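You operate a simulated robot arm through the tools that you are given. There is no shell and no other tool. Be economical: measure what you need, move in short steps, check, and stop when the job is done.

Carry out the task below with a simulated two-armed robot. There is one attempt and no reset: what you move stays moved.

TASK
Switch the laptop off, shut it and wipe the dust off its lid.
Fine: Use the mint cloth and put it back. Keep fingers from under the lid. The laptop stays where it is. What is to be rubbed or washed off counts as gone when no trace of it is left.

The check looks at the end state, three seconds after you hand in, the way a careful person would. Anything else that was tipped, shoved, dropped, spilled or broken makes it a failure. A push-on lid holds only when it is set on centred and level and pressed home; a screw cap is set on level and turned clockwise until tight. Flat cloth is picked up by pressing the open fingertips on it (5 to 10 N) and closing them slowly along it; thin cloth reads only 2 to 8 mm in the jaws.

THE ROBOT
Two 7-joint arms with fingered hands on one trunk, on a base that drives. Base frame: it is fixed to the floor where the robot stands at the start and does not move with it; the origin is under the middle of the robot, x ahead of it, y to its left, z up; the surface under the hand at the start is at about z = 660. Units: mm, rad, N and s.
The left shoulder is at the start at [29, 125, 1309], the right one opposite. With the tool pointing down near the work surface each hand reaches from about 100 to 660 mm from the robot's upright axis, wherever it stands, measured 20 degrees to its own side. Places, roughly: laptop lid [700, 100, 800]; laptop power button [600, 0, 700]. Payload 3.6 kg a hand.
The tool frame of a hand sits at the grasp point between the pads (the TCP): z along the fingers, y along the line on which they close. The tips reach 34 mm beyond it. Largest opening 116 mm; the body of the gripper starts 40 mm behind the TCP. The gripper is a hand of 5 fingers: y runs from the thumb to the fingers, the wrist lies at [-16, -160, -164] in the tool frame.
Orientation is told as [roll, pitch, yaw] about the base's x, y, z axes, in that order, counted from this pose: with the fingers straight down and the wrist toward the robot, the tool's x, y and z point along [0, 1, 0], [1, 0, 0] and [0, 0, -1] of the base frame.

THE INTERFACE
- The arms move only by the tool apply_moves. It takes "left_deltas", "right_deltas" or both (then of equal length, played together; a hand with none holds still); each is one flat list of numbers, 6 for each row, row after row: the shift along the base's x, y, z in units of 25 mm (1.0 is 25 mm), then the turn, a rotation vector about the base's x, y, z in units of 4 degrees (1.0 is 4 degrees). In form: [x, y, z, ax, ay, az, x, y, z, ax, ay, az, ...]. A call has 1 to 12 rows; each row shifts and turns the commanded pose from where the row before left it. A call with a number of a shift or a turn outside -1 to 1 is refused whole. Each row takes 0.2 s and may step no farther than 50 mm and 0.15 rad from the row before; otherwise, the whole call is refused. A pose out of reach is approached as far as the arm can. The call stops where the force on the tool passes 40 N (or 10 N more than at its start, if that is more) or the arm is blocked; 0.2 s more then pass. In this call time passes only in rows, and 0.2 s behind the last. It gives the time, the measured TCP pose, the force on the tool (base axes), the opening and the grip force at its end, in the units of the frame above (readings bear some noise), with the torque about the TCP (base axes, N m) and any sound that the robot's microphone picked up.
- Cameras (640 x 400 px; columns grow to the right, rows downward): "scene" is now at [98.1, 21.7, 1463.1]; the picture's right is [0.27, -0.96, 0.00], its down [-0.72, -0.20, -0.67] and it looks along [0.64, 0.18, -0.75] (base axes); focal length 267 px, centre (320, 200). "left" rides on the left gripper at [-69, -134, -110] in its tool frame; the picture's right is [-0.77, -0.19, 0.61], its down [0.59, -0.58, 0.57] and it looks along [0.25, 0.80, 0.55] (tool axes); focal length 256 px, centre (320, 200). "right" rides on the right gripper at [69, -134, -110] in its tool frame; the picture's right is [-0.77, 0.19, -0.61], its down [-0.59, -0.58, 0.56] and it looks along [-0.25, 0.79, 0.55] (tool axes); focal length 256 px, centre (320, 200). There is no depth. A picture from a camera that has moved, and an enlarged one, comes with that camera's place and axes in the base frame and with its lens.
- snapshot(camera): a new picture of that camera. No time passes.
- raise_lower(by): slides the trunk up (or, below 0, down) by that many mm; the arms and the scene camera ride with it, the base frame stays. It gives what a move gives, with no picture.
- base_move(legs): drives the robot by 1 to 6 legs, each [ahead, turn to the left] in mm and rad, along the robot's own axes; the way and the turn of a leg run together, so that a leg with both is an arc; at most 1500 mm and 3.142 rad a leg. The arms and the cameras ride along, it lands a little off, and it stops where it bumps. It gives what a move gives.
- finger_targets(index, middle, ring, little, thumb_bend, thumb_turn, hand): sets how far each is bent, from 0 (flat) to 1 (curled in); at 0.3 the hand is open as for a grip, at 0.7 the pads meet at the TCP. One left out holds its place. A second passes; each finger stops where it meets its share of the squeeze, and holds until it gets a number again. It is the only way to open and close the hand. It gives what a move gives, with no picture; readings hold the bend of each and the force on index, middle, ring, little, thumb and palm. thumb_turn goes from beside the hand (0) to across from the fingers (1), as for a grip.
- turn_head(pan, tilt): turns the head with the scene camera to pan (to the left, within 1.501 rad either way) and tilt (down, from -0.506 to 1.204), counted from straight ahead of the robot. It gives what a move gives.
- enlarge(camera, box): a new picture of the part [left, top, right, bottom] of that camera's present view, enlarged. No time passes.
- close_job(): hands the job in; it is judged then, once.

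Work in short steps. Places have to be worked out from the pictures, the camera data and where the tool is seen: move nearer, look again, correct. Check each grasp and each placing, and mend what went wrong. You have 120 turns and 108 pictures in all, those below and enlarged ones among them. Open the grippers and draw the arms clear of the work before you hand the job in, unless the task says otherwise; then end with one line.

The tools are called after "Request:" as name(argument=value, ...) on one line, values as JSON. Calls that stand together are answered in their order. apply_moves: Moves the arms, as the interface text tells. Its arguments: {"type":"object","properties":{"left_deltas":{"type":"array"},"right_deltas":{"type":"array"}},"required":[]} The other tools are called the same way: raise_lower (by) slides the trunk up or down; finger_targets (index, middle, ring, little, thumb_bend, thumb_turn, hand) moves the fingers one by one; base_move (legs) drives the base; turn_head (pan, tilt) turns the head that bears the scene camera; snapshot (camera) takes a picture; enlarge (camera, box) takes an enlarged picture of a part of a camera's view; close_job () hands the job in.

At the start:

```text
time: 0.0
left_eef_pos: [426.9, 231.5, 1109.1]
left_orientation: [0.0, -0.001, 0.001]
left_contact_force: [0.1, -0.4, -0.3]
left_ft_torque: [-0.01, 0.0, -0.01]
left_opening: 116.0
left_gripper_force: 0.1
left_shape: jaw
left_bend: [0.3, 0.3, 0.3, 0.3, 0.3, 0.97]
left_finger forces: [0.0, 0.1, 0.0, 0.0, 0.0, 0.1]
right_eef_pos: [580.4, -144.6, 1125.3]
right_orientation: [0.001, 0.0, 0.001]
right_contact_force: [-0.4, -0.9, -0.7]
right_ft_torque: [0.02, 0.0, 0.03]
right_opening: 116.0
right_gripper_force: 0.0
right_shape: jaw
right_bend: [0.3, 0.3, 0.3, 0.3, 0.3, 0.97]
right_finger forces: [0.1, 0.1, 0.0, 0.0, 0.1, 0.0]
trunk travel left (down, up): [-502.0, 260.0]
robot x, y, heading: [1.8, -1.0, 0.002]
head pan, tilt: [0.272, 0.841]
```

scene: 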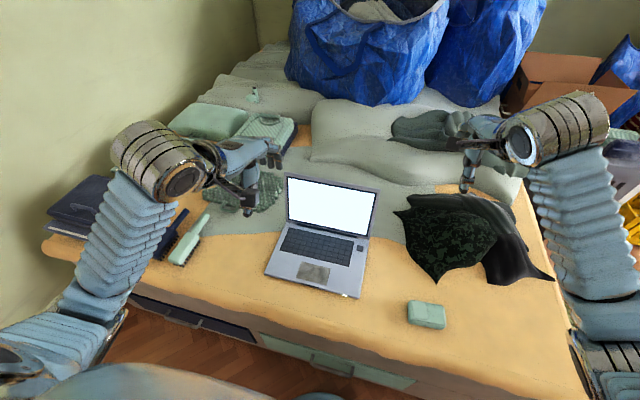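
right: 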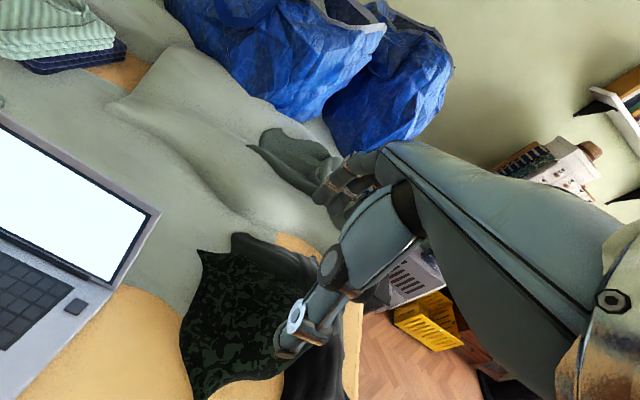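
left: 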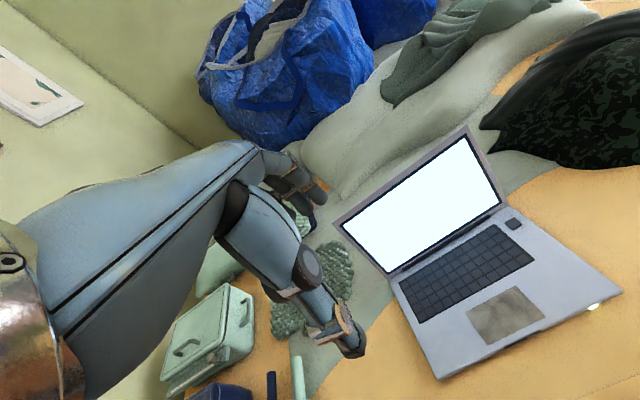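

I see the open laptop with a lit screen, several mint items around it. I enlarge the laptop and the left-hand region to identify the power button and the mint cloth.

Request:
enlarge(camera="scene", box=[240, 160, 400, 310])

Request:
enlarge(camera="scene", box=[130, 80, 320, 280])

Request:
enlarge(camera="scene", box=[370, 90, 560, 340])

```text
2.67 times, centred on (320, 235) of scene
camera zoom: at [98.1, 21.7, 1463.1], right [0.27, -0.96, 0.0], down [-0.72, -0.2, -0.67], along [0.64, 0.18, -0.75], focal length 713 px, centre (320, 107)
```

zoom: 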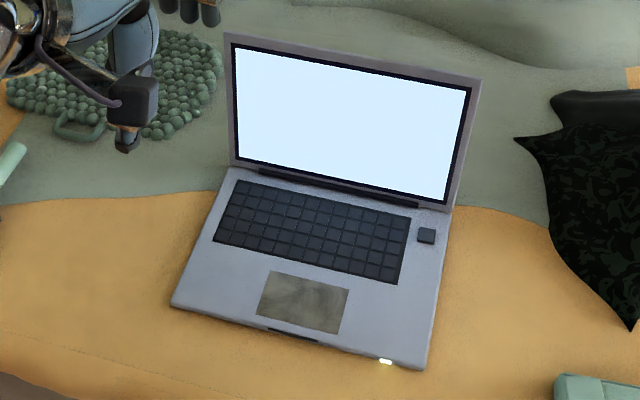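

```text
2.00 times, centred on (225, 180) of scene
camera zoom: at [98.1, 21.7, 1463.1], right [0.27, -0.96, 0.0], down [-0.72, -0.2, -0.67], along [0.64, 0.18, -0.75], focal length 535 px, centre (510, 240)
```

zoom: 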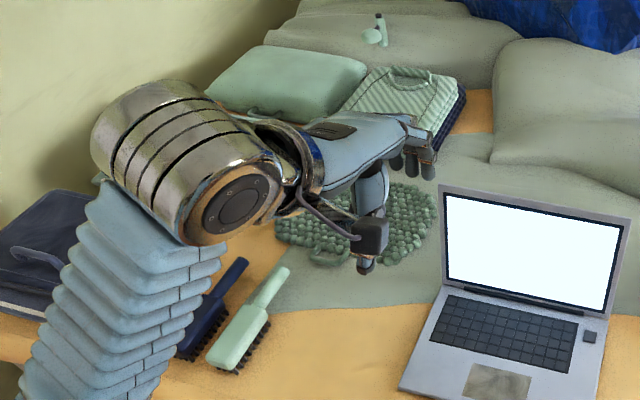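

```text
1.60 times, centred on (465, 215) of scene
camera zoom: at [98.1, 21.7, 1463.1], right [0.27, -0.96, 0.0], down [-0.72, -0.2, -0.67], along [0.64, 0.18, -0.75], focal length 428 px, centre (88, 176)
```

zoom: 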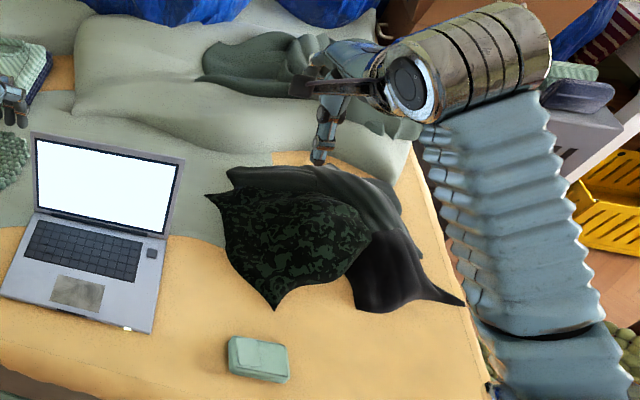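

The mint cloth candidates: the striped folded thing with a loop, the knobbly mat, the small block near the front edge. I enlarge those.

Request:
enlarge(camera="scene", box=[395, 290, 459, 330])

Request:
enlarge(camera="scene", box=[160, 80, 320, 180])

Request:
enlarge(camera="left", box=[150, 200, 380, 400])

Request:
enlarge(camera="right", box=[0, 0, 160, 120])

```text
10.00 times, centred on (427, 310) of scene
camera zoom: at [98.1, 21.7, 1463.1], right [0.27, -0.96, 0.0], down [-0.72, -0.2, -0.67], along [0.64, 0.18, -0.75], focal length 2674 px, centre (-750, -900)
```

zoom: 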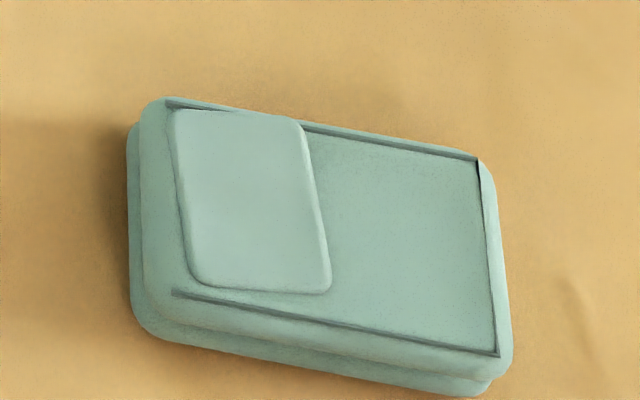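

```text
4.00 times, centred on (240, 130) of scene
camera zoom: at [98.1, 21.7, 1463.1], right [0.27, -0.96, 0.0], down [-0.72, -0.2, -0.67], along [0.64, 0.18, -0.75], focal length 1070 px, centre (640, 480)
```

zoom: 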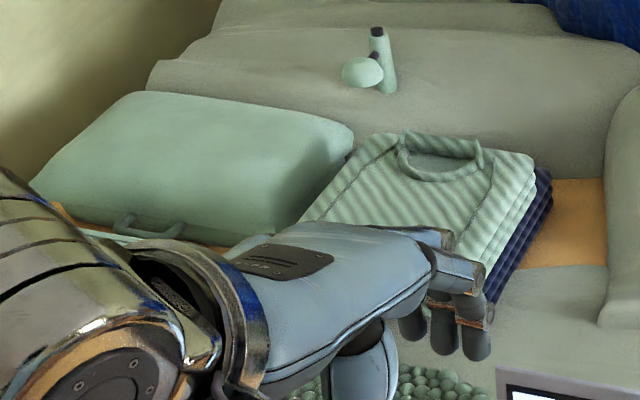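

```text
2.00 times, centred on (265, 300) of left
camera zoom: at [293.5, 162.6, 1221.0], right [-0.19, -0.77, -0.61], down [-0.58, 0.59, -0.57], along [0.8, 0.25, -0.55], focal length 512 px, centre (430, 0)
```

zoom: 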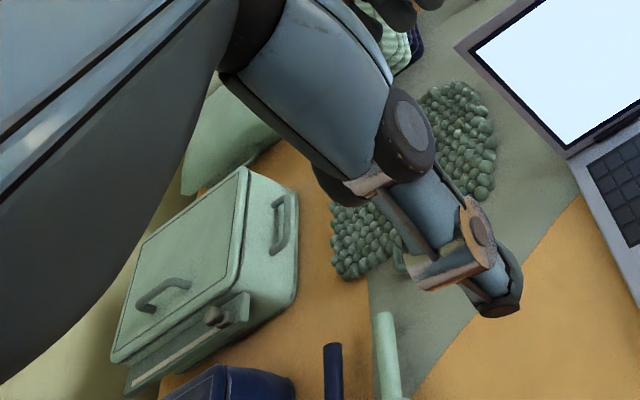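

```text
3.33 times, centred on (80, 60) of right
camera zoom: at [446.5, -76.7, 1235.4], right [0.19, -0.77, 0.61], down [-0.58, -0.59, -0.56], along [0.8, -0.25, -0.55], focal length 853 px, centre (1120, 667)
```

zoom: 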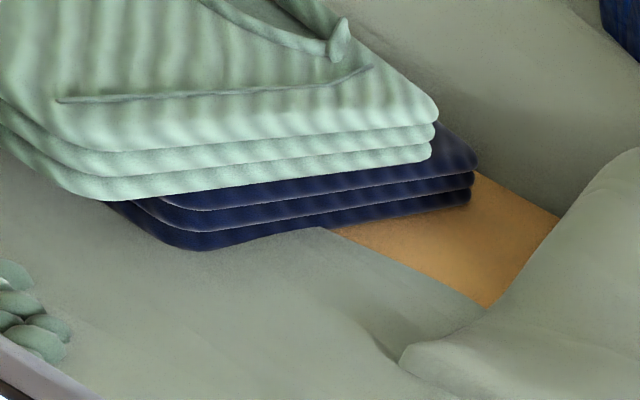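

The cloth is likely either the far striped stack or the knobbly mat, which the left arm hides. I draw the left hand back and toward the middle to free the view.

Request:
apply_moves(left_deltas=[-1, -0.6, 0.5, 0, 0, 0, -1, -0.6, 0.5, 0, 0, 0, -1, -0.6, 0.5, 0, 0, 0, -1, -0.6, 0.5, 0, 0, 0, -1, -0.6, 0, 0, 0, 0, -1, -0.6, 0, 0, 0, 0])

Request:
turn_head(pan=0.5, tilt=0.6)

Request:
snapshot(camera="scene")

```text
time: 1.4
left_eef_pos: [427.3, 215.5, 1092.3]
left_orientation: [0.0, 0.0, 0.001]
left_contact_force: [-1.0, 0.0, 0.1]
left_ft_torque: [-0.01, -0.03, 0.0]
left_opening: 115.9
left_gripper_force: 0.1
left_shape: jaw
left_bend: [0.3, 0.3, 0.3, 0.3, 0.3, 0.97]
left_finger forces: [0.0, 0.0, 0.0, 0.1, 0.1, 0.1]
left hand out of reach, approached as far as the arm can: row 1, 2, 3, 4, 5, 6
right_eef_pos: [580.8, -147.0, 1124.9]
right_orientation: [0.0, -0.001, 0.001]
right_contact_force: [1.0, -0.3, -0.2]
right_ft_torque: [0.0, 0.03, -0.01]
right_opening: 116.0
right_gripper_force: 0.1
right_shape: jaw
right_bend: [0.3, 0.3, 0.3, 0.3, 0.3, 0.97]
right_finger forces: [0.0, 0.1, 0.0, 0.1, 0.0, 0.0]
trunk travel left (down, up): [-502.0, 260.0]
robot x, y, heading: [-2.3, -3.3, -0.001]
head pan, tilt: [0.272, 0.841]
```

```text
time: 2.2
left_eef_pos: [426.8, 217.5, 1091.8]
left_orientation: [0.0, 0.002, 0.001]
left_contact_force: [0.8, -0.7, -0.3]
left_ft_torque: [0.0, 0.02, -0.01]
left_opening: 115.9
left_gripper_force: 0.1
left_shape: jaw
left_bend: [0.3, 0.3, 0.3, 0.3, 0.3, 0.97]
left_finger forces: [0.0, 0.1, 0.0, 0.0, 0.1, 0.0]
right_eef_pos: [579.5, -146.2, 1123.7]
right_orientation: [0.0, -0.001, 0.002]
right_contact_force: [0.5, 1.2, 1.3]
right_ft_torque: [-0.03, -0.03, -0.02]
right_opening: 115.9
right_gripper_force: 0.0
right_shape: jaw
right_bend: [0.3, 0.3, 0.3, 0.3, 0.3, 0.97]
right_finger forces: [0.1, 0.0, 0.0, 0.0, 0.1, 0.0]
trunk travel left (down, up): [-502.0, 260.0]
robot x, y, heading: [0.6, -3.6, -0.002]
head pan, tilt: [0.499, 0.6]
```

```text
97 pictures are left
camera scene: at [100.1, 42.8, 1483.3], right [0.48, -0.88, 0.0], down [-0.5, -0.27, -0.82], along [0.72, 0.39, -0.57], focal length 267 px, centre (320, 200)
```

scene: 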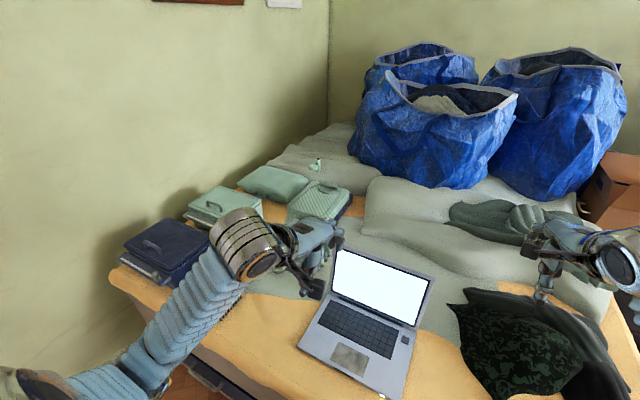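

The hand was at its reach limit there; I try lowering and shifting it to the right instead.

Request:
apply_moves(left_deltas=[-0.5, -1, -1, 0, 0, 0, -0.5, -1, -1, 0, 0, 0, -0.5, -1, -1, 0, 0, 0, -0.5, -1, -1, 0, 0, 0, -0.5, -1, 0, 0, 0, 0, -0.5, -1, 0, 0, 0, 0])

Request:
snapshot(camera="scene")

```text
time: 3.6
left_eef_pos: [359.5, 176.8, 966.8]
left_orientation: [0.173, 0.017, 0.15]
left_contact_force: [0.1, 0.3, -0.1]
left_ft_torque: [0.03, -0.01, -0.02]
left_opening: 115.9
left_gripper_force: 0.0
left_shape: jaw
left_bend: [0.3, 0.3, 0.3, 0.3, 0.3, 0.97]
left_finger forces: [0.1, 0.0, 0.0, 0.1, 0.0, 0.0]
left hand out of reach, approached as far as the arm can: row 1
right_eef_pos: [580.7, -146.1, 1124.9]
right_orientation: [-0.002, 0.0, 0.004]
right_contact_force: [0.7, -1.2, -0.8]
right_ft_torque: [0.02, -0.02, 0.03]
right_opening: 116.1
right_gripper_force: 0.0
right_shape: jaw
right_bend: [0.3, 0.3, 0.3, 0.3, 0.3, 0.97]
right_finger forces: [0.0, 0.1, 0.0, 0.1, 0.0, 0.0]
trunk travel left (down, up): [-502.0, 260.0]
robot x, y, heading: [1.9, 3.1, -0.003]
head pan, tilt: [0.499, 0.6]
stopped in row 6 (left hand): the arm was blocked; the commanded pose is now the measured one
```

```text
96 pictures are left
camera scene: at [99.9, 42.6, 1483.4], right [0.48, -0.88, 0.0], down [-0.5, -0.27, -0.82], along [0.72, 0.4, -0.57], focal length 267 px, centre (320, 200)
```

scene: 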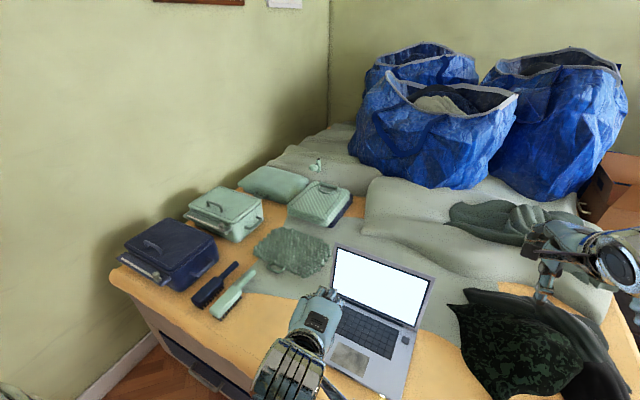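

Now the left group is clear; I enlarge it.

Request:
enlarge(camera="scene", box=[110, 150, 360, 320])

Request:
enlarge(camera="scene", box=[240, 150, 370, 290])

```text
2.35 times, centred on (235, 235) of scene
camera zoom: at [99.9, 42.6, 1483.4], right [0.48, -0.88, 0.0], down [-0.5, -0.27, -0.82], along [0.72, 0.4, -0.57], focal length 629 px, centre (520, 118)
```

zoom: 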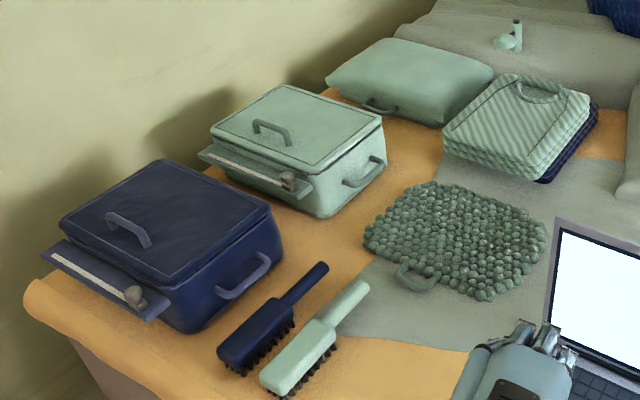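

```text
2.86 times, centred on (305, 220) of scene
camera zoom: at [99.9, 42.6, 1483.4], right [0.48, -0.88, 0.0], down [-0.5, -0.27, -0.82], along [0.72, 0.4, -0.57], focal length 764 px, centre (363, 143)
```

zoom: 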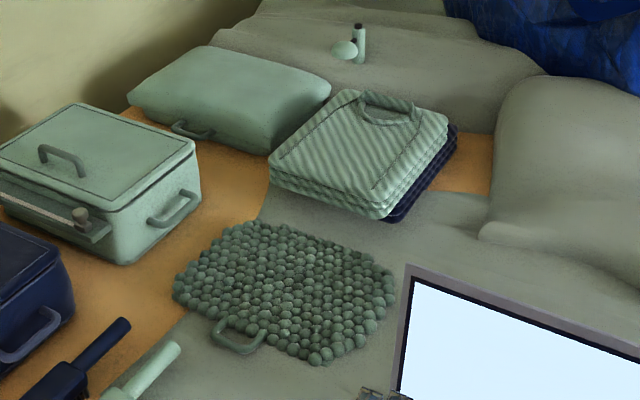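

The striped folded mint cloth on the navy one (around [930–1150, 460–680, ~720]) is the mint cloth; it's far and will need driving. First the power button: I curl all right-hand fingers but the index and look at it.

Request:
finger_targets(hand="right", index=0.3, middle=1, ring=1, little=1, thumb_bend=0.3, thumb_turn=0)

Request:
turn_head(pan=0, tilt=0.75)

Request:
snapshot(camera="right")

Request:
snapshot(camera="scene")

```text
time: 4.6
left_eef_pos: [359.4, 176.6, 967.5]
left_orientation: [0.171, 0.017, 0.148]
left_contact_force: [0.3, 0.2, -0.9]
left_ft_torque: [0.0, -0.02, -0.01]
left_opening: 115.9
left_gripper_force: 0.1
left_shape: jaw
left_bend: [0.3, 0.3, 0.3, 0.3, 0.3, 0.97]
left_finger forces: [0.0, 0.1, 0.0, 0.0, 0.1, 0.1]
right_eef_pos: [580.2, -146.1, 1125.2]
right_orientation: [0.0, 0.001, 0.001]
right_contact_force: [0.4, 0.2, 0.0]
right_ft_torque: [0.0, 0.02, 0.01]
right_opening: 161.0
right_gripper_force: 0.0
right_shape: fingers
right_bend: [0.3, 1.0, 1.0, 1.0, 0.3, 0.0]
right_finger forces: [0.0, 0.1, 0.0, 0.1, 0.0, 0.0]
trunk travel left (down, up): [-502.0, 260.0]
robot x, y, heading: [0.5, 2.7, 0.004]
head pan, tilt: [0.499, 0.6]
```

```text
time: 5.5
left_eef_pos: [359.9, 176.6, 968.1]
left_orientation: [0.171, 0.017, 0.149]
left_contact_force: [0.1, 0.4, -0.4]
left_ft_torque: [0.02, 0.01, -0.01]
left_opening: 115.8
left_gripper_force: 0.0
left_shape: jaw
left_bend: [0.3, 0.3, 0.3, 0.3, 0.3, 0.97]
left_finger forces: [0.0, 0.0, 0.0, 0.1, 0.0, 0.0]
right_eef_pos: [580.7, -146.1, 1125.9]
right_orientation: [0.0, 0.001, 0.002]
right_contact_force: [0.2, 0.3, 0.7]
right_ft_torque: [0.0, 0.0, -0.01]
right_opening: 161.1
right_gripper_force: 0.1
right_shape: fingers
right_bend: [0.3, 1.0, 1.0, 1.0, 0.3, 0.0]
right_finger forces: [0.0, 0.0, 0.0, 0.0, 0.0, 0.1]
trunk travel left (down, up): [-502.0, 260.0]
robot x, y, heading: [-1.3, 1.1, -0.0]
head pan, tilt: [0.0, 0.75]
```

```text
93 pictures are left
camera right: at [446.4, -76.7, 1235.4], right [0.19, -0.77, 0.61], down [-0.58, -0.59, -0.57], along [0.8, -0.25, -0.55], focal length 256 px, centre (320, 200)
```

right: 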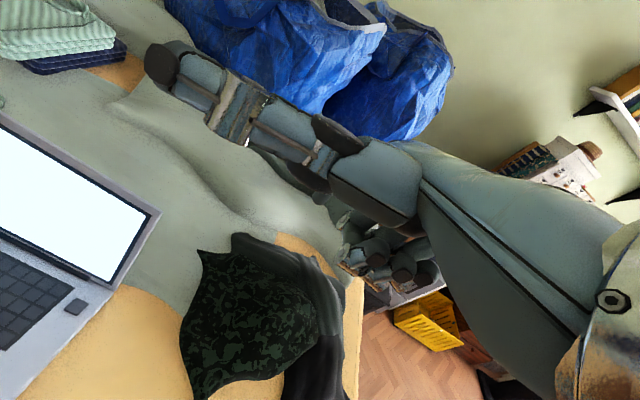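

```text
92 pictures are left
camera scene: at [105.3, 0.4, 1470.5], right [0.0, -1.0, 0.0], down [-0.68, 0.0, -0.73], along [0.73, 0.0, -0.68], focal length 267 px, centre (320, 200)
```

scene: 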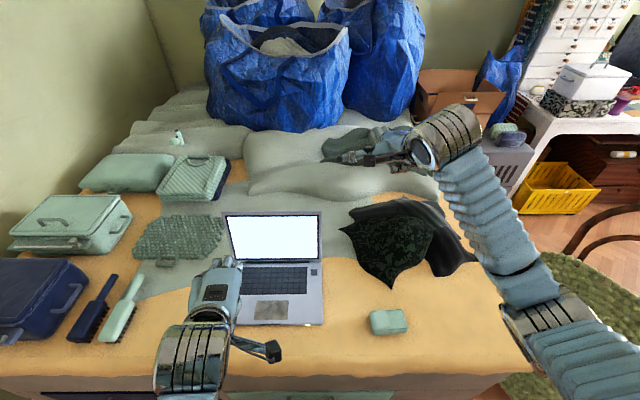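

The thumb now sticks out sideways toward +y. I enlarge to make out the index.

Request:
enlarge(camera="right", box=[120, 20, 460, 310])

Request:
enlarge(camera="scene", box=[310, 90, 500, 210])

```text
1.38 times, centred on (290, 165) of right
camera zoom: at [446.4, -76.7, 1235.4], right [0.19, -0.77, 0.61], down [-0.58, -0.59, -0.57], along [0.8, -0.25, -0.55], focal length 353 px, centre (361, 248)
```

zoom: 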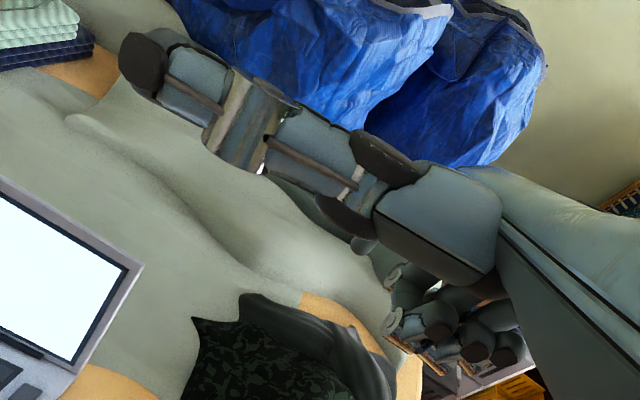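

```text
3.33 times, centred on (405, 150) of scene
camera zoom: at [105.3, 0.4, 1470.5], right [0.0, -1.0, 0.0], down [-0.68, 0.0, -0.73], along [0.73, 0.0, -0.68], focal length 891 px, centre (37, 367)
```

zoom: 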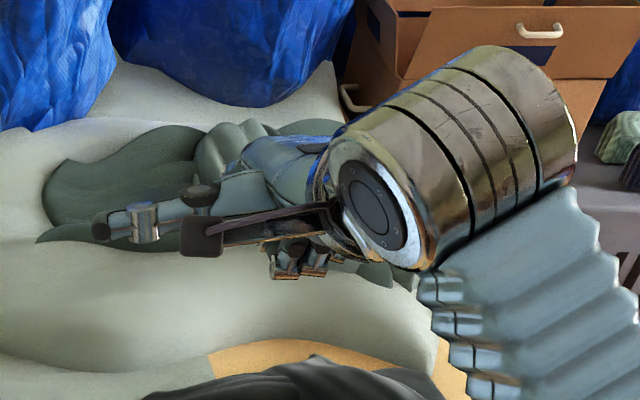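

I fold the thumb across and curled to reveal the index.

Request:
finger_targets(hand="right", index=0.3, thumb_bend=1, thumb_turn=1)

Request:
enlarge(camera="right", box=[120, 20, 460, 310])

Request:
enlarge(camera="scene", box=[310, 90, 500, 210])

```text
time: 6.5
left_eef_pos: [358.5, 176.7, 968.5]
left_orientation: [0.171, 0.016, 0.148]
left_contact_force: [0.1, -0.1, 0.5]
left_ft_torque: [-0.01, -0.02, -0.01]
left_opening: 116.1
left_gripper_force: 0.1
left_shape: jaw
left_bend: [0.3, 0.3, 0.3, 0.3, 0.3, 0.97]
left_finger forces: [0.0, 0.1, 0.0, 0.0, 0.0, 0.0]
right_eef_pos: [579.3, -146.3, 1123.8]
right_orientation: [0.0, 0.0, 0.003]
right_contact_force: [0.6, 0.0, -0.5]
right_ft_torque: [0.01, -0.01, 0.03]
right_opening: 34.3
right_gripper_force: 0.1
right_shape: fingers
right_bend: [0.3, 1.0, 1.0, 1.0, 1.0, 1.0]
right_finger forces: [0.1, 0.0, 0.0, 0.1, 0.0, 0.0]
trunk travel left (down, up): [-502.0, 260.0]
robot x, y, heading: [0.5, -0.0, -0.001]
head pan, tilt: [0.0, 0.75]
```

```text
1.38 times, centred on (290, 165) of right
camera zoom: at [446.4, -76.8, 1235.4], right [0.19, -0.77, 0.61], down [-0.58, -0.59, -0.57], along [0.8, -0.25, -0.55], focal length 353 px, centre (361, 248)
```

zoom: 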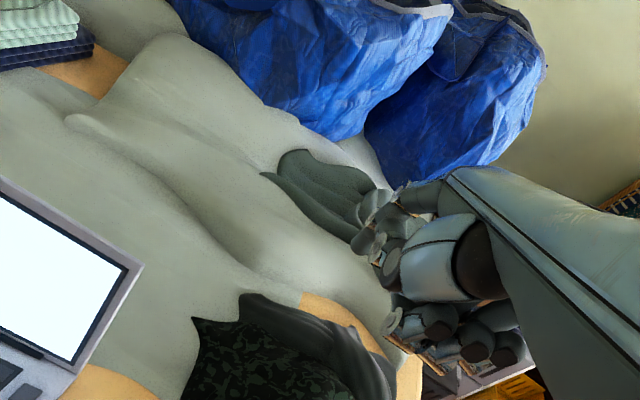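

```text
3.33 times, centred on (405, 150) of scene
camera zoom: at [105.2, 0.3, 1470.5], right [0.0, -1.0, 0.0], down [-0.68, 0.0, -0.73], along [0.73, 0.0, -0.68], focal length 891 px, centre (37, 367)
```

zoom: 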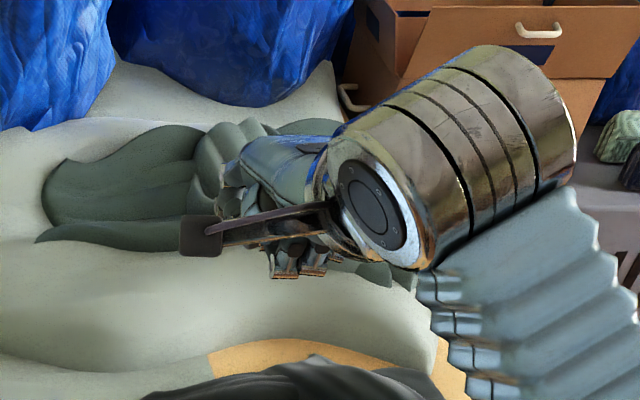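

I bend the index to 0.5 to see which finger moves.

Request:
finger_targets(hand="right", index=0.55)

Request:
enlarge(camera="right", box=[270, 120, 430, 290])

```text
time: 7.5
left_eef_pos: [358.9, 175.9, 968.2]
left_orientation: [0.17, 0.016, 0.149]
left_contact_force: [0.2, -0.3, -0.2]
left_ft_torque: [0.03, -0.01, 0.04]
left_opening: 116.0
left_gripper_force: 0.0
left_shape: jaw
left_bend: [0.3, 0.3, 0.3, 0.3, 0.3, 0.97]
left_finger forces: [0.1, 0.1, 0.0, 0.0, 0.1, 0.0]
right_eef_pos: [580.2, -146.3, 1124.1]
right_orientation: [0.0, 0.0, 0.001]
right_contact_force: [0.4, -0.6, 1.4]
right_ft_torque: [0.01, 0.02, 0.01]
right_opening: 27.3
right_gripper_force: 0.1
right_shape: fingers
right_bend: [0.53, 1.0, 1.0, 1.0, 0.99, 1.0]
right_finger forces: [0.0, 0.0, 0.1, 0.0, 0.0, 0.1]
trunk travel left (down, up): [-502.0, 260.0]
robot x, y, heading: [1.5, -5.4, -0.002]
head pan, tilt: [0.0, 0.75]
```

```text
2.35 times, centred on (350, 205) of right
camera zoom: at [446.4, -76.8, 1235.4], right [0.19, -0.77, 0.61], down [-0.58, -0.59, -0.57], along [0.8, -0.25, -0.55], focal length 602 px, centre (249, 188)
```

zoom: 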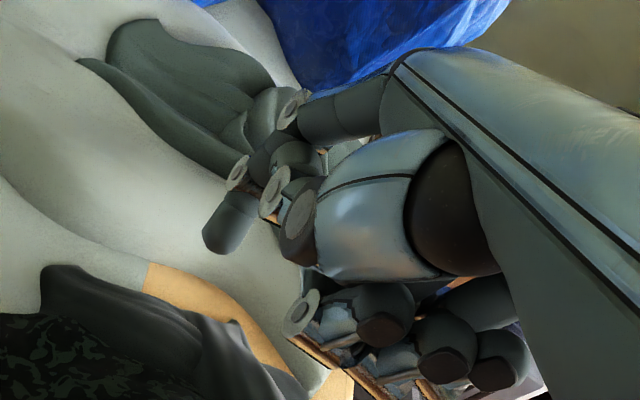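

Index is the finger ending near [610,-130,1095]. I move the right hand over toward the power button, tilting it ~16° so the knuckles stay clear of the lid, and straighten the index slightly.

Request:
finger_targets(hand="right", index=0.42)

Request:
apply_moves(right_deltas=[-0.4, 0.5, -1, 0, -0.33, 0, -0.4, 0.5, -1, 0, -0.33, 0, -0.4, 0.5, -1, 0, -0.33, 0, -0.4, 0.5, -1, 0, -0.33, 0, -0.4, 0.5, -1, 0, -0.33, 0, -0.4, 0.5, -1, 0, -0.33, 0, -0.4, 0.5, -1, 0, -0.33, 0, -0.4, 0.5, -1, 0, -0.33, 0, -0.4, 0.5, -1, 0, -0.33, 0, -0.4, 0.5, -1, 0, -0.33, 0, 0, 0.5, -1, 0, -0.33, 0, 0, 0.5, -1, 0, -0.33, 0])

Request:
snapshot(camera="scene")

Request:
snapshot(camera="right")

```text
time: 8.5
left_eef_pos: [357.9, 176.9, 966.5]
left_orientation: [0.171, 0.015, 0.148]
left_contact_force: [0.4, -0.6, 0.4]
left_ft_torque: [0.03, -0.03, -0.02]
left_opening: 116.0
left_gripper_force: 0.1
left_shape: jaw
left_bend: [0.3, 0.3, 0.3, 0.3, 0.3, 0.97]
left_finger forces: [0.1, 0.0, 0.0, 0.0, 0.1, 0.1]
right_eef_pos: [579.7, -145.5, 1125.7]
right_orientation: [-0.001, -0.001, 0.001]
right_contact_force: [0.2, 0.0, 0.0]
right_ft_torque: [0.01, -0.05, 0.03]
right_opening: 30.4
right_gripper_force: 0.1
right_shape: fingers
right_bend: [0.42, 1.0, 1.0, 1.0, 1.0, 1.0]
right_finger forces: [0.0, 0.1, 0.0, 0.0, 0.0, 0.0]
trunk travel left (down, up): [-502.0, 260.0]
robot x, y, heading: [2.5, -3.6, -0.002]
head pan, tilt: [0.0, 0.75]
```

```text
time: 11.2
left_eef_pos: [358.9, 176.9, 966.5]
left_orientation: [0.174, 0.018, 0.149]
left_contact_force: [-0.1, 0.6, 0.7]
left_ft_torque: [0.01, 0.02, 0.01]
left_opening: 115.8
left_gripper_force: 0.0
left_shape: jaw
left_bend: [0.3, 0.3, 0.3, 0.3, 0.3, 0.97]
left_finger forces: [0.0, 0.0, 0.0, 0.0, 0.1, 0.1]
right_eef_pos: [462.6, -81.9, 785.2]
right_orientation: [-0.201, -0.243, 0.077]
right_contact_force: [0.0, 0.5, -0.5]
right_ft_torque: [0.0, 0.01, 0.02]
right_opening: 30.4
right_gripper_force: 0.1
right_shape: fingers
right_bend: [0.42, 1.0, 1.0, 1.0, 1.0, 1.0]
right_finger forces: [0.0, 0.0, 0.1, 0.0, 0.0, 0.0]
trunk travel left (down, up): [-502.0, 260.0]
robot x, y, heading: [1.1, 2.1, -0.002]
head pan, tilt: [0.0, 0.75]
stopped in row 12 (right hand): the arm was blocked; the commanded pose is now the measured one
```

```text
86 pictures are left
camera scene: at [105.2, 0.2, 1470.5], right [0.0, -1.0, 0.0], down [-0.68, 0.0, -0.73], along [0.73, 0.0, -0.68], focal length 267 px, centre (320, 200)
```

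scene: 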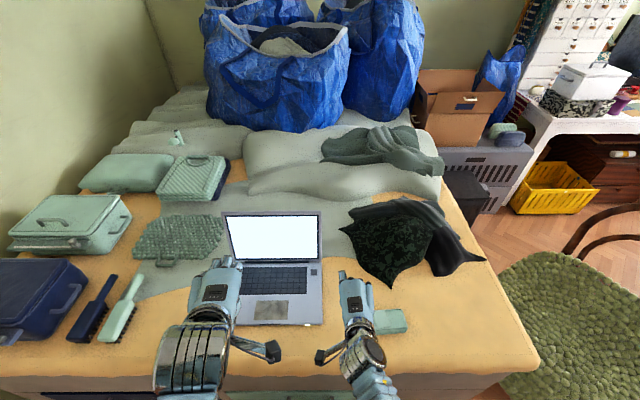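

```text
85 pictures are left
camera right: at [303.6, -4.6, 844.4], right [0.05, -0.63, 0.77], down [-0.4, -0.72, -0.56], along [0.92, -0.28, -0.29], focal length 256 px, centre (320, 200)
```

right: 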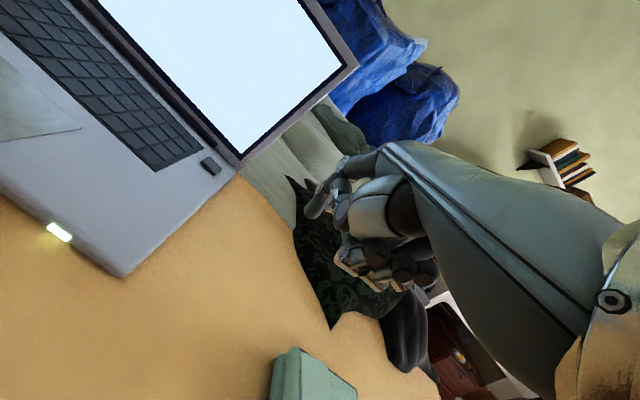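

The right arm hits its joint limits near the midline, so I'll shift the robot about 150 mm to the left. I raise the trunk to clear everything, then back-and-fill.

Request:
raise_lower(by=200)

Request:
base_move(legs=[[0, -0.5], [-313, 0], [0, 0.5], [300, 0]])

Request:
snapshot(camera="scene")

```text
time: 13.0
left_eef_pos: [357.4, 189.4, 1152.9]
left_orientation: [0.224, 0.013, 0.137]
left_contact_force: [-0.8, -0.4, -0.5]
left_ft_torque: [-0.02, -0.01, 0.01]
left_opening: 116.1
left_gripper_force: 0.0
left_shape: jaw
left_bend: [0.3, 0.3, 0.3, 0.3, 0.3, 0.97]
left_finger forces: [0.0, 0.0, 0.0, 0.1, 0.0, 0.0]
right_eef_pos: [452.8, -144.5, 955.1]
right_orientation: [-0.338, -0.214, 0.134]
right_contact_force: [-0.2, -0.1, -0.3]
right_ft_torque: [-0.01, 0.0, 0.0]
right_opening: 30.9
right_gripper_force: 0.0
right_shape: fingers
right_bend: [0.42, 1.0, 1.0, 1.0, 1.0, 1.0]
right_finger forces: [0.1, 0.0, 0.0, 0.1, 0.1, 0.0]
trunk travel left (down, up): [-690.0, 72.0]
robot x, y, heading: [-1.0, 0.8, -0.004]
head pan, tilt: [0.0, 0.75]
stopped: the arm was blocked; the commanded pose is now the measured one
```

```text
time: 19.6
left_eef_pos: [389.1, 335.5, 1153.5]
left_orientation: [0.222, 0.016, 0.137]
left_contact_force: [0.5, -0.1, 0.0]
left_ft_torque: [0.01, 0.03, 0.0]
left_opening: 116.1
left_gripper_force: 0.1
left_shape: jaw
left_bend: [0.3, 0.3, 0.3, 0.3, 0.3, 0.97]
left_finger forces: [0.0, 0.0, 0.0, 0.0, 0.0, 0.0]
right_eef_pos: [484.8, 1.2, 954.7]
right_orientation: [-0.336, -0.213, 0.135]
right_contact_force: [0.7, -0.4, 0.3]
right_ft_torque: [0.0, 0.0, 0.01]
right_opening: 30.5
right_gripper_force: 0.1
right_shape: fingers
right_bend: [0.42, 1.0, 1.0, 1.0, 1.0, 1.0]
right_finger forces: [0.1, 0.0, 0.1, 0.1, 0.0, 0.0]
trunk travel left (down, up): [-690.0, 72.0]
robot x, y, heading: [33.7, 150.3, -0.002]
head pan, tilt: [0.0, 0.75]
```

```text
84 pictures are left
camera scene: at [126.6, 146.1, 1658.8], right [0.0, -1.0, 0.0], down [-0.68, 0.0, -0.73], along [0.73, 0.0, -0.68], focal length 267 px, centre (320, 200)
```

scene: 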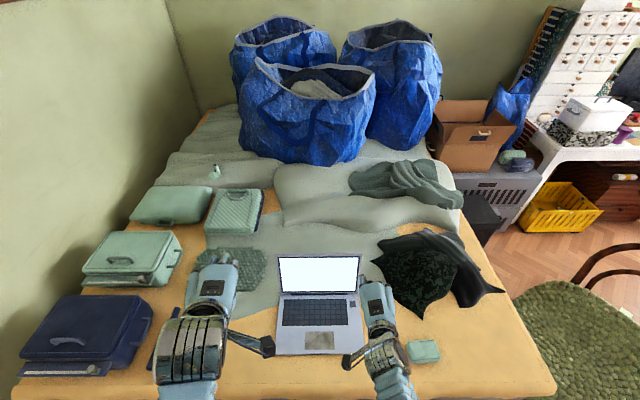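

Robot is at [34,150]. I straighten the right hand (roll/yaw to 0) at this height, then lower the trunk.

Request:
apply_moves(right_deltas=[0.3, 0, 0, 0.8, -0.05, -0.32, 0.3, 0, 0, 0.8, -0.05, -0.32, 0.3, 0, 0, 0.8, -0.05, -0.32, 0.3, 0, 0, 0.8, -0.05, -0.32, 0.3, 0, 0, 0.8, -0.05, -0.32, 0.3, 0, 0, 0.8, -0.05, -0.32])

Request:
raise_lower(by=-140)

Request:
snapshot(camera="right")

Request:
enlarge(camera="scene", box=[240, 220, 440, 380])

```text
time: 21.0
left_eef_pos: [390.2, 336.0, 1153.0]
left_orientation: [0.225, 0.017, 0.137]
left_contact_force: [-0.2, 0.5, -0.3]
left_ft_torque: [0.02, 0.02, 0.0]
left_opening: 115.9
left_gripper_force: 0.1
left_shape: jaw
left_bend: [0.3, 0.3, 0.3, 0.3, 0.3, 0.97]
left_finger forces: [0.0, 0.0, 0.0, 0.0, 0.0, 0.0]
right_eef_pos: [528.7, 0.2, 954.0]
right_orientation: [0.006, -0.242, -0.08]
right_contact_force: [-0.1, 0.5, -0.1]
right_ft_torque: [0.02, -0.02, 0.02]
right_opening: 30.4
right_gripper_force: 0.0
right_shape: fingers
right_bend: [0.42, 1.0, 1.0, 1.0, 1.0, 1.0]
right_finger forces: [0.0, 0.0, 0.1, 0.0, 0.1, 0.0]
trunk travel left (down, up): [-690.0, 72.0]
robot x, y, heading: [32.3, 149.2, -0.001]
head pan, tilt: [0.0, 0.75]
```

```text
time: 22.6
left_eef_pos: [390.2, 350.5, 1012.9]
left_orientation: [0.277, 0.005, 0.122]
left_contact_force: [0.0, -0.1, 0.9]
left_ft_torque: [-0.03, 0.02, 0.01]
left_opening: 116.2
left_gripper_force: 0.0
left_shape: jaw
left_bend: [0.3, 0.3, 0.3, 0.3, 0.3, 0.97]
left_finger forces: [0.1, 0.1, 0.0, 0.0, 0.0, 0.1]
right_eef_pos: [526.0, -16.9, 811.9]
right_orientation: [-0.031, -0.243, -0.07]
right_contact_force: [0.2, 0.5, -0.2]
right_ft_torque: [-0.01, -0.03, -0.04]
right_opening: 30.4
right_gripper_force: 0.1
right_shape: fingers
right_bend: [0.42, 1.0, 1.0, 1.0, 1.0, 1.0]
right_finger forces: [0.1, 0.1, 0.1, 0.0, 0.1, 0.0]
trunk travel left (down, up): [-550.0, 212.0]
robot x, y, heading: [34.2, 147.2, 0.004]
head pan, tilt: [0.0, 0.75]
```

```text
83 pictures are left
camera right: at [376.4, 66.4, 884.6], right [-0.02, -0.75, 0.66], down [-0.47, -0.58, -0.67], along [0.88, -0.33, -0.34], focal length 256 px, centre (320, 200)
```

right: 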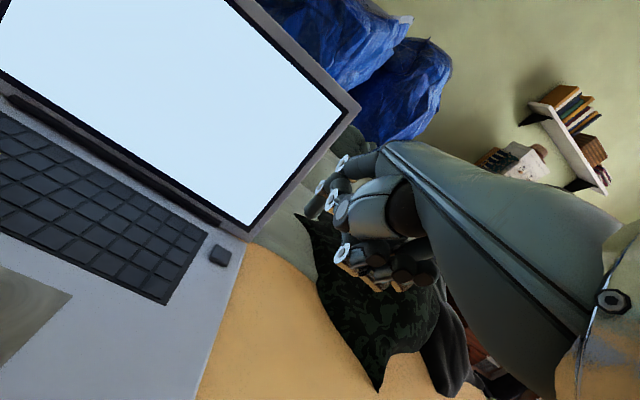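

```text
2.50 times, centred on (340, 300) of scene
camera zoom: at [132.0, 146.0, 1518.7], right [0.0, -1.0, 0.0], down [-0.68, 0.0, -0.73], along [0.73, 0.0, -0.68], focal length 668 px, centre (270, -50)
```

zoom: 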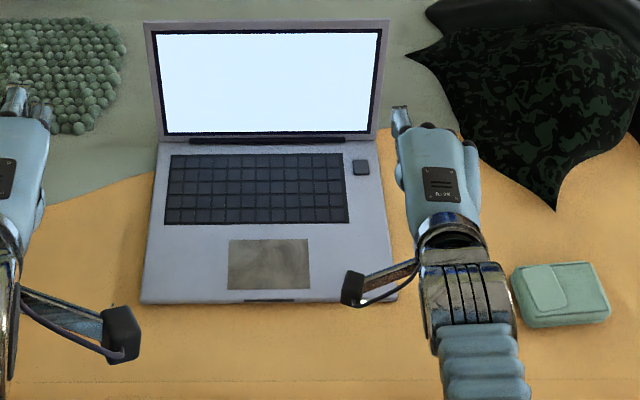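

Index tip is about [588,-12,793]; button at [597,22,~682]. I move most of the way and look again.

Request:
apply_moves(right_deltas=[0, 0.45, -0.7, 0, 0, 0, 0, 0.45, -0.7, 0, 0, 0, 0, 0.45, -0.7, 0, 0, 0, 0, 0, -0.7, 0, 0, 0])

Request:
snapshot(camera="right")

Request:
enlarge(camera="scene", box=[300, 220, 400, 300])

```text
time: 23.5
left_eef_pos: [390.5, 350.9, 1012.8]
left_orientation: [0.281, 0.008, 0.123]
left_contact_force: [0.2, 0.2, -0.7]
left_ft_torque: [-0.03, 0.06, -0.04]
left_opening: 115.9
left_gripper_force: 0.1
left_shape: jaw
left_bend: [0.3, 0.3, 0.3, 0.3, 0.3, 0.97]
left_finger forces: [0.0, 0.1, 0.0, 0.0, 0.0, 0.0]
right_eef_pos: [520.3, -68.3, 751.7]
right_orientation: [-0.154, -0.24, -0.057]
right_contact_force: [-0.7, -0.4, -0.3]
right_ft_torque: [-0.03, 0.0, 0.0]
right_opening: 30.4
right_gripper_force: 0.0
right_shape: fingers
right_bend: [0.42, 1.0, 1.0, 1.0, 1.0, 1.0]
right_finger forces: [0.1, 0.0, 0.0, 0.0, 0.0, 0.1]
trunk travel left (down, up): [-550.0, 212.0]
robot x, y, heading: [33.1, 144.6, -0.0]
head pan, tilt: [0.0, 0.75]
stopped in row 4 (right hand): the arm was blocked; the commanded pose is now the measured one
```

```text
81 pictures are left
camera right: at [372.7, 26.8, 816.3], right [-0.03, -0.67, 0.75], down [-0.49, -0.64, -0.59], along [0.87, -0.38, -0.31], focal length 256 px, centre (320, 200)
```

right: 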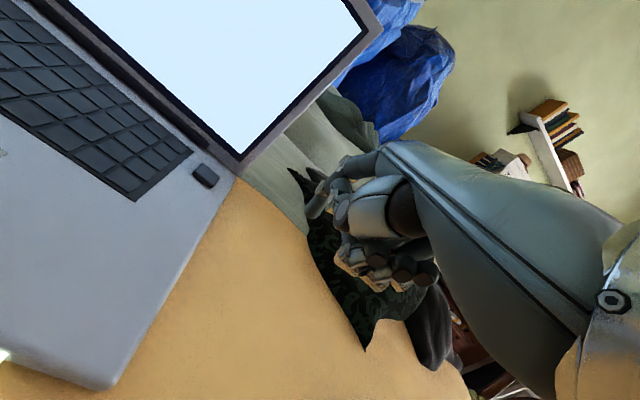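

```text
5.00 times, centred on (350, 260) of scene
camera zoom: at [132.3, 145.9, 1518.6], right [0.0, -1.0, 0.0], down [-0.68, 0.0, -0.73], along [0.73, 0.0, -0.68], focal length 1337 px, centre (170, -100)
```

zoom: 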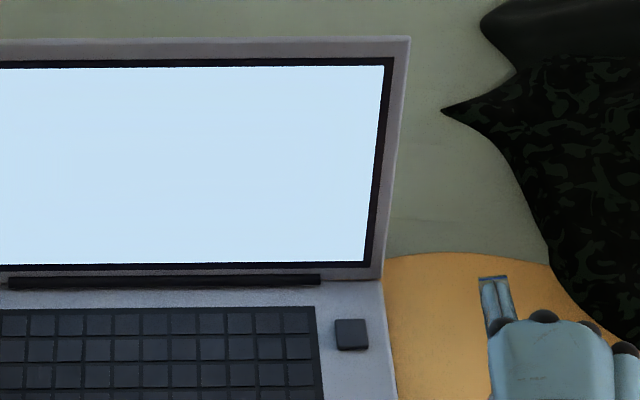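

The arm is at joint limits again (drifting right). I'll raise, and shift the robot another ~140 mm left so the button lies well on the right arm's own side.

Request:
raise_lower(by=150)

Request:
base_move(legs=[[0, -0.5], [-300, 0], [0, 0.5], [263, 0]])

Request:
apply_moves(right_deltas=[0.4, -0.5, 0, 0.7, 0, 0, 0.4, -0.5, 0, 0.7, 0, 0, 0.4, -0.5, 0, 0.7, 0, 0, 0.4, -0.5, 0, 0.4, 0, 0])

Request:
snapshot(camera="scene")

```text
time: 25.2
left_eef_pos: [389.5, 359.0, 1161.3]
left_orientation: [0.319, 0.007, 0.113]
left_contact_force: [-1.1, 0.6, 0.7]
left_ft_torque: [0.0, -0.03, 0.04]
left_opening: 116.0
left_gripper_force: 0.0
left_shape: jaw
left_bend: [0.3, 0.3, 0.3, 0.3, 0.3, 0.97]
left_finger forces: [0.1, 0.0, 0.0, 0.0, 0.0, 0.0]
right_eef_pos: [519.7, -66.3, 900.8]
right_orientation: [-0.154, -0.24, -0.057]
right_contact_force: [-0.7, 0.0, 0.0]
right_ft_torque: [0.03, 0.0, 0.01]
right_opening: 30.6
right_gripper_force: 0.2
right_shape: fingers
right_bend: [0.42, 1.0, 1.0, 1.0, 1.0, 1.0]
right_finger forces: [0.0, 0.0, 0.0, 0.0, 0.0, 0.0]
trunk travel left (down, up): [-700.0, 62.0]
robot x, y, heading: [31.8, 148.2, -0.0]
head pan, tilt: [0.0, 0.75]
```

```text
time: 31.6
left_eef_pos: [383.5, 499.2, 1161.2]
left_orientation: [0.32, 0.009, 0.097]
left_contact_force: [-0.2, -0.3, -0.1]
left_ft_torque: [-0.02, 0.0, -0.01]
left_opening: 115.9
left_gripper_force: 0.1
left_shape: jaw
left_bend: [0.3, 0.3, 0.3, 0.3, 0.3, 0.97]
left_finger forces: [0.0, 0.0, 0.0, 0.0, 0.0, 0.1]
right_eef_pos: [508.3, 71.2, 902.2]
right_orientation: [-0.155, -0.238, -0.073]
right_contact_force: [0.0, -0.4, -1.2]
right_ft_torque: [-0.02, -0.04, -0.02]
right_opening: 30.4
right_gripper_force: 0.1
right_shape: fingers
right_bend: [0.42, 1.0, 1.0, 1.0, 1.0, 1.0]
right_finger forces: [0.1, 0.0, 0.0, 0.1, 0.1, 0.1]
trunk travel left (down, up): [-700.0, 62.0]
robot x, y, heading: [25.7, 289.3, -0.017]
head pan, tilt: [0.0, 0.75]
```

```text
time: 32.6
left_eef_pos: [382.6, 499.3, 1160.6]
left_orientation: [0.318, 0.009, 0.095]
left_contact_force: [0.1, -1.0, -0.2]
left_ft_torque: [0.01, 0.02, 0.03]
left_opening: 116.0
left_gripper_force: 0.1
left_shape: jaw
left_bend: [0.3, 0.3, 0.3, 0.3, 0.3, 0.97]
left_finger forces: [0.0, 0.0, 0.0, 0.0, 0.0, 0.0]
right_eef_pos: [547.6, 21.0, 900.5]
right_orientation: [0.028, -0.22, -0.117]
right_contact_force: [0.6, -0.1, 1.0]
right_ft_torque: [0.0, 0.02, 0.0]
right_opening: 30.3
right_gripper_force: 0.1
right_shape: fingers
right_bend: [0.42, 1.0, 1.0, 1.0, 1.0, 1.0]
right_finger forces: [0.1, 0.0, 0.0, 0.0, 0.0, 0.1]
trunk travel left (down, up): [-700.0, 62.0]
robot x, y, heading: [28.5, 290.4, -0.02]
head pan, tilt: [0.0, 0.75]
```

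```text
79 pictures are left
camera scene: at [118.0, 289.2, 1668.8], right [-0.02, -1.0, 0.0], down [-0.68, 0.01, -0.73], along [0.73, -0.01, -0.68], focal length 267 px, centre (320, 200)
```

scene: 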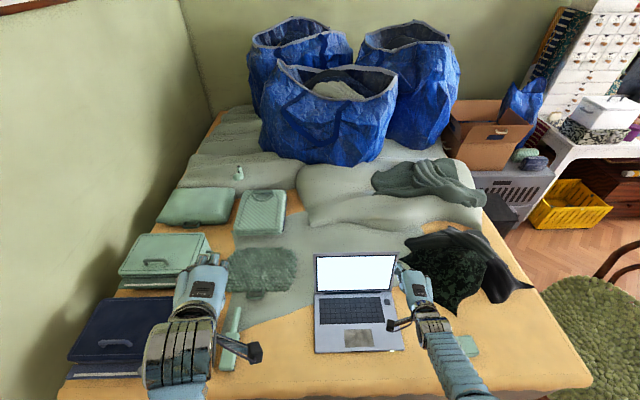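

Orientation is good now. I lower the hand to ~775 over the button and look.

Request:
apply_moves(right_deltas=[0, 0, -1, 0, 0, 0.2, 0, 0, -1, 0, 0, 0.2, 0, 0, -1, 0, 0, 0.2, 0, 0, -1, 0, 0, 0.2, -0.4, 0, -1, 0, 0, 0.2])

Request:
snapshot(camera="right")

Request:
enlarge(camera="scene", box=[340, 240, 460, 340])

```text
time: 33.8
left_eef_pos: [381.8, 499.9, 1162.5]
left_orientation: [0.323, 0.006, 0.095]
left_contact_force: [-1.3, 0.3, -0.3]
left_ft_torque: [-0.02, 0.01, 0.01]
left_opening: 115.8
left_gripper_force: 0.0
left_shape: jaw
left_bend: [0.3, 0.3, 0.3, 0.3, 0.3, 0.97]
left_finger forces: [0.0, 0.1, 0.0, 0.0, 0.0, 0.0]
right_eef_pos: [507.8, 34.2, 851.0]
right_orientation: [0.025, -0.224, -0.048]
right_contact_force: [-0.3, 0.1, -0.4]
right_ft_torque: [0.0, -0.02, -0.03]
right_opening: 30.4
right_gripper_force: 0.0
right_shape: fingers
right_bend: [0.42, 1.0, 1.0, 1.0, 1.0, 1.0]
right_finger forces: [0.0, 0.0, 0.0, 0.0, 0.1, 0.1]
right hand out of reach, approached as far as the arm can: row 2, 3, 4, 5
trunk travel left (down, up): [-700.0, 62.0]
robot x, y, heading: [20.8, 295.1, -0.02]
head pan, tilt: [0.0, 0.75]
```

```text
78 pictures are left
camera right: at [356.2, 108.6, 930.2], right [0.01, -0.79, 0.62], down [-0.46, -0.55, -0.69], along [0.89, -0.28, -0.37], focal length 256 px, centre (320, 200)
```

right: 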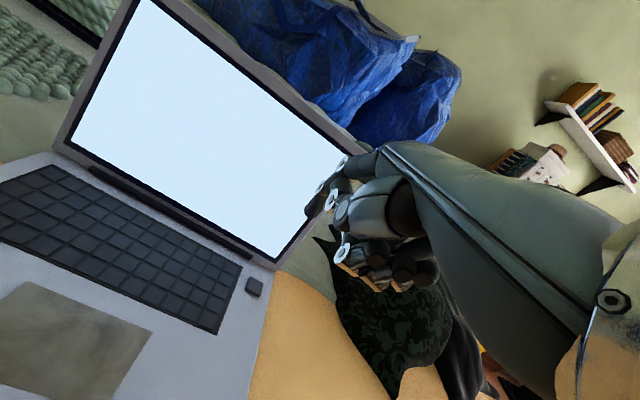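

```text
4.00 times, centred on (400, 290) of scene
camera zoom: at [115.6, 289.8, 1668.9], right [-0.02, -1.0, 0.0], down [-0.68, 0.01, -0.73], along [0.73, -0.01, -0.68], focal length 1070 px, centre (0, -160)
```

zoom: 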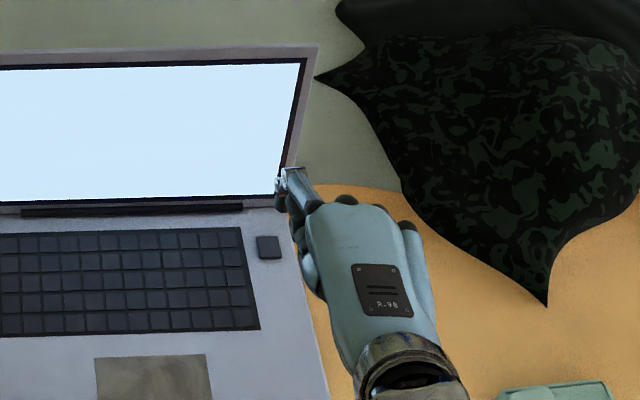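

The trunk is too high for reaching down. I lower the trunk 90 mm and then bring the hand over the button.

Request:
raise_lower(by=-90)

Request:
apply_moves(right_deltas=[0.6, -0.3, 0, 0, 0, 0, 0.5, -0.3, 0, 0, 0, 0])

Request:
snapshot(camera="right")

Request:
enlarge(camera="scene", box=[340, 240, 460, 340])

```text
time: 35.1
left_eef_pos: [384.4, 509.5, 1072.8]
left_orientation: [0.352, 0.006, 0.085]
left_contact_force: [0.2, -0.4, 0.5]
left_ft_torque: [-0.01, -0.01, 0.03]
left_opening: 115.8
left_gripper_force: 0.0
left_shape: jaw
left_bend: [0.3, 0.3, 0.3, 0.3, 0.3, 0.97]
left_finger forces: [0.0, 0.0, 0.0, 0.0, 0.0, 0.0]
right_eef_pos: [508.2, 34.4, 761.3]
right_orientation: [0.027, -0.225, -0.044]
right_contact_force: [-1.0, 0.0, -0.2]
right_ft_torque: [0.02, -0.01, -0.01]
right_opening: 30.6
right_gripper_force: 0.0
right_shape: fingers
right_bend: [0.42, 1.0, 1.0, 1.0, 1.0, 1.0]
right_finger forces: [0.0, 0.1, 0.0, 0.1, 0.0, 0.0]
trunk travel left (down, up): [-610.0, 152.0]
robot x, y, heading: [24.9, 290.6, -0.016]
head pan, tilt: [0.0, 0.75]
```

```text
time: 35.7
left_eef_pos: [382.5, 507.8, 1072.3]
left_orientation: [0.352, 0.005, 0.086]
left_contact_force: [0.0, -0.8, -0.2]
left_ft_torque: [-0.02, -0.04, -0.01]
left_opening: 115.7
left_gripper_force: 0.0
left_shape: jaw
left_bend: [0.3, 0.3, 0.3, 0.3, 0.3, 0.97]
left_finger forces: [0.0, 0.1, 0.0, 0.0, 0.1, 0.0]
right_eef_pos: [528.8, 20.5, 773.8]
right_orientation: [0.027, -0.224, -0.045]
right_contact_force: [-0.3, -1.0, -1.0]
right_ft_torque: [-0.04, -0.01, 0.01]
right_opening: 30.7
right_gripper_force: 0.0
right_shape: fingers
right_bend: [0.42, 1.0, 1.0, 1.0, 1.0, 1.0]
right_finger forces: [0.0, 0.0, 0.0, 0.0, 0.1, 0.0]
right hand out of reach, approached as far as the arm can: row 1, 2
trunk travel left (down, up): [-610.0, 152.0]
robot x, y, heading: [25.6, 290.7, -0.018]
head pan, tilt: [0.0, 0.75]
```

```text
76 pictures are left
camera right: at [376.6, 94.0, 853.5], right [0.02, -0.79, 0.62], down [-0.46, -0.55, -0.69], along [0.89, -0.27, -0.37], focal length 256 px, centre (320, 200)
```

right: 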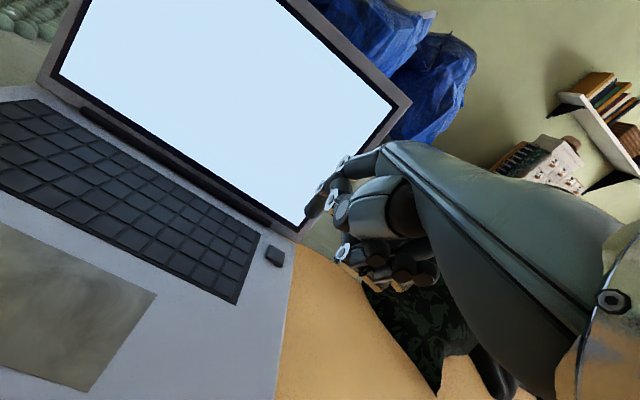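

```text
4.00 times, centred on (400, 290) of scene
camera zoom: at [118.6, 289.5, 1578.8], right [-0.02, -1.0, 0.0], down [-0.68, 0.01, -0.73], along [0.73, -0.01, -0.68], focal length 1070 px, centre (0, -160)
```

zoom: 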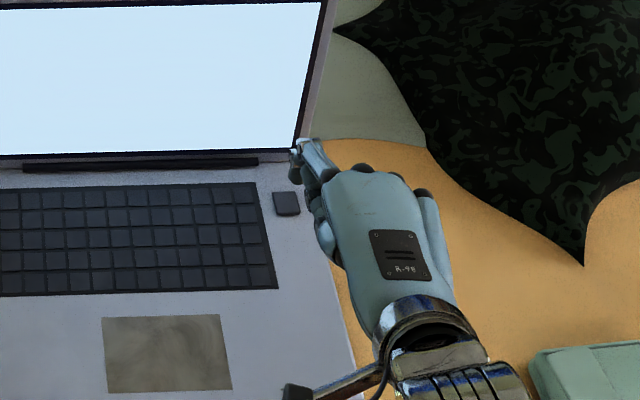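

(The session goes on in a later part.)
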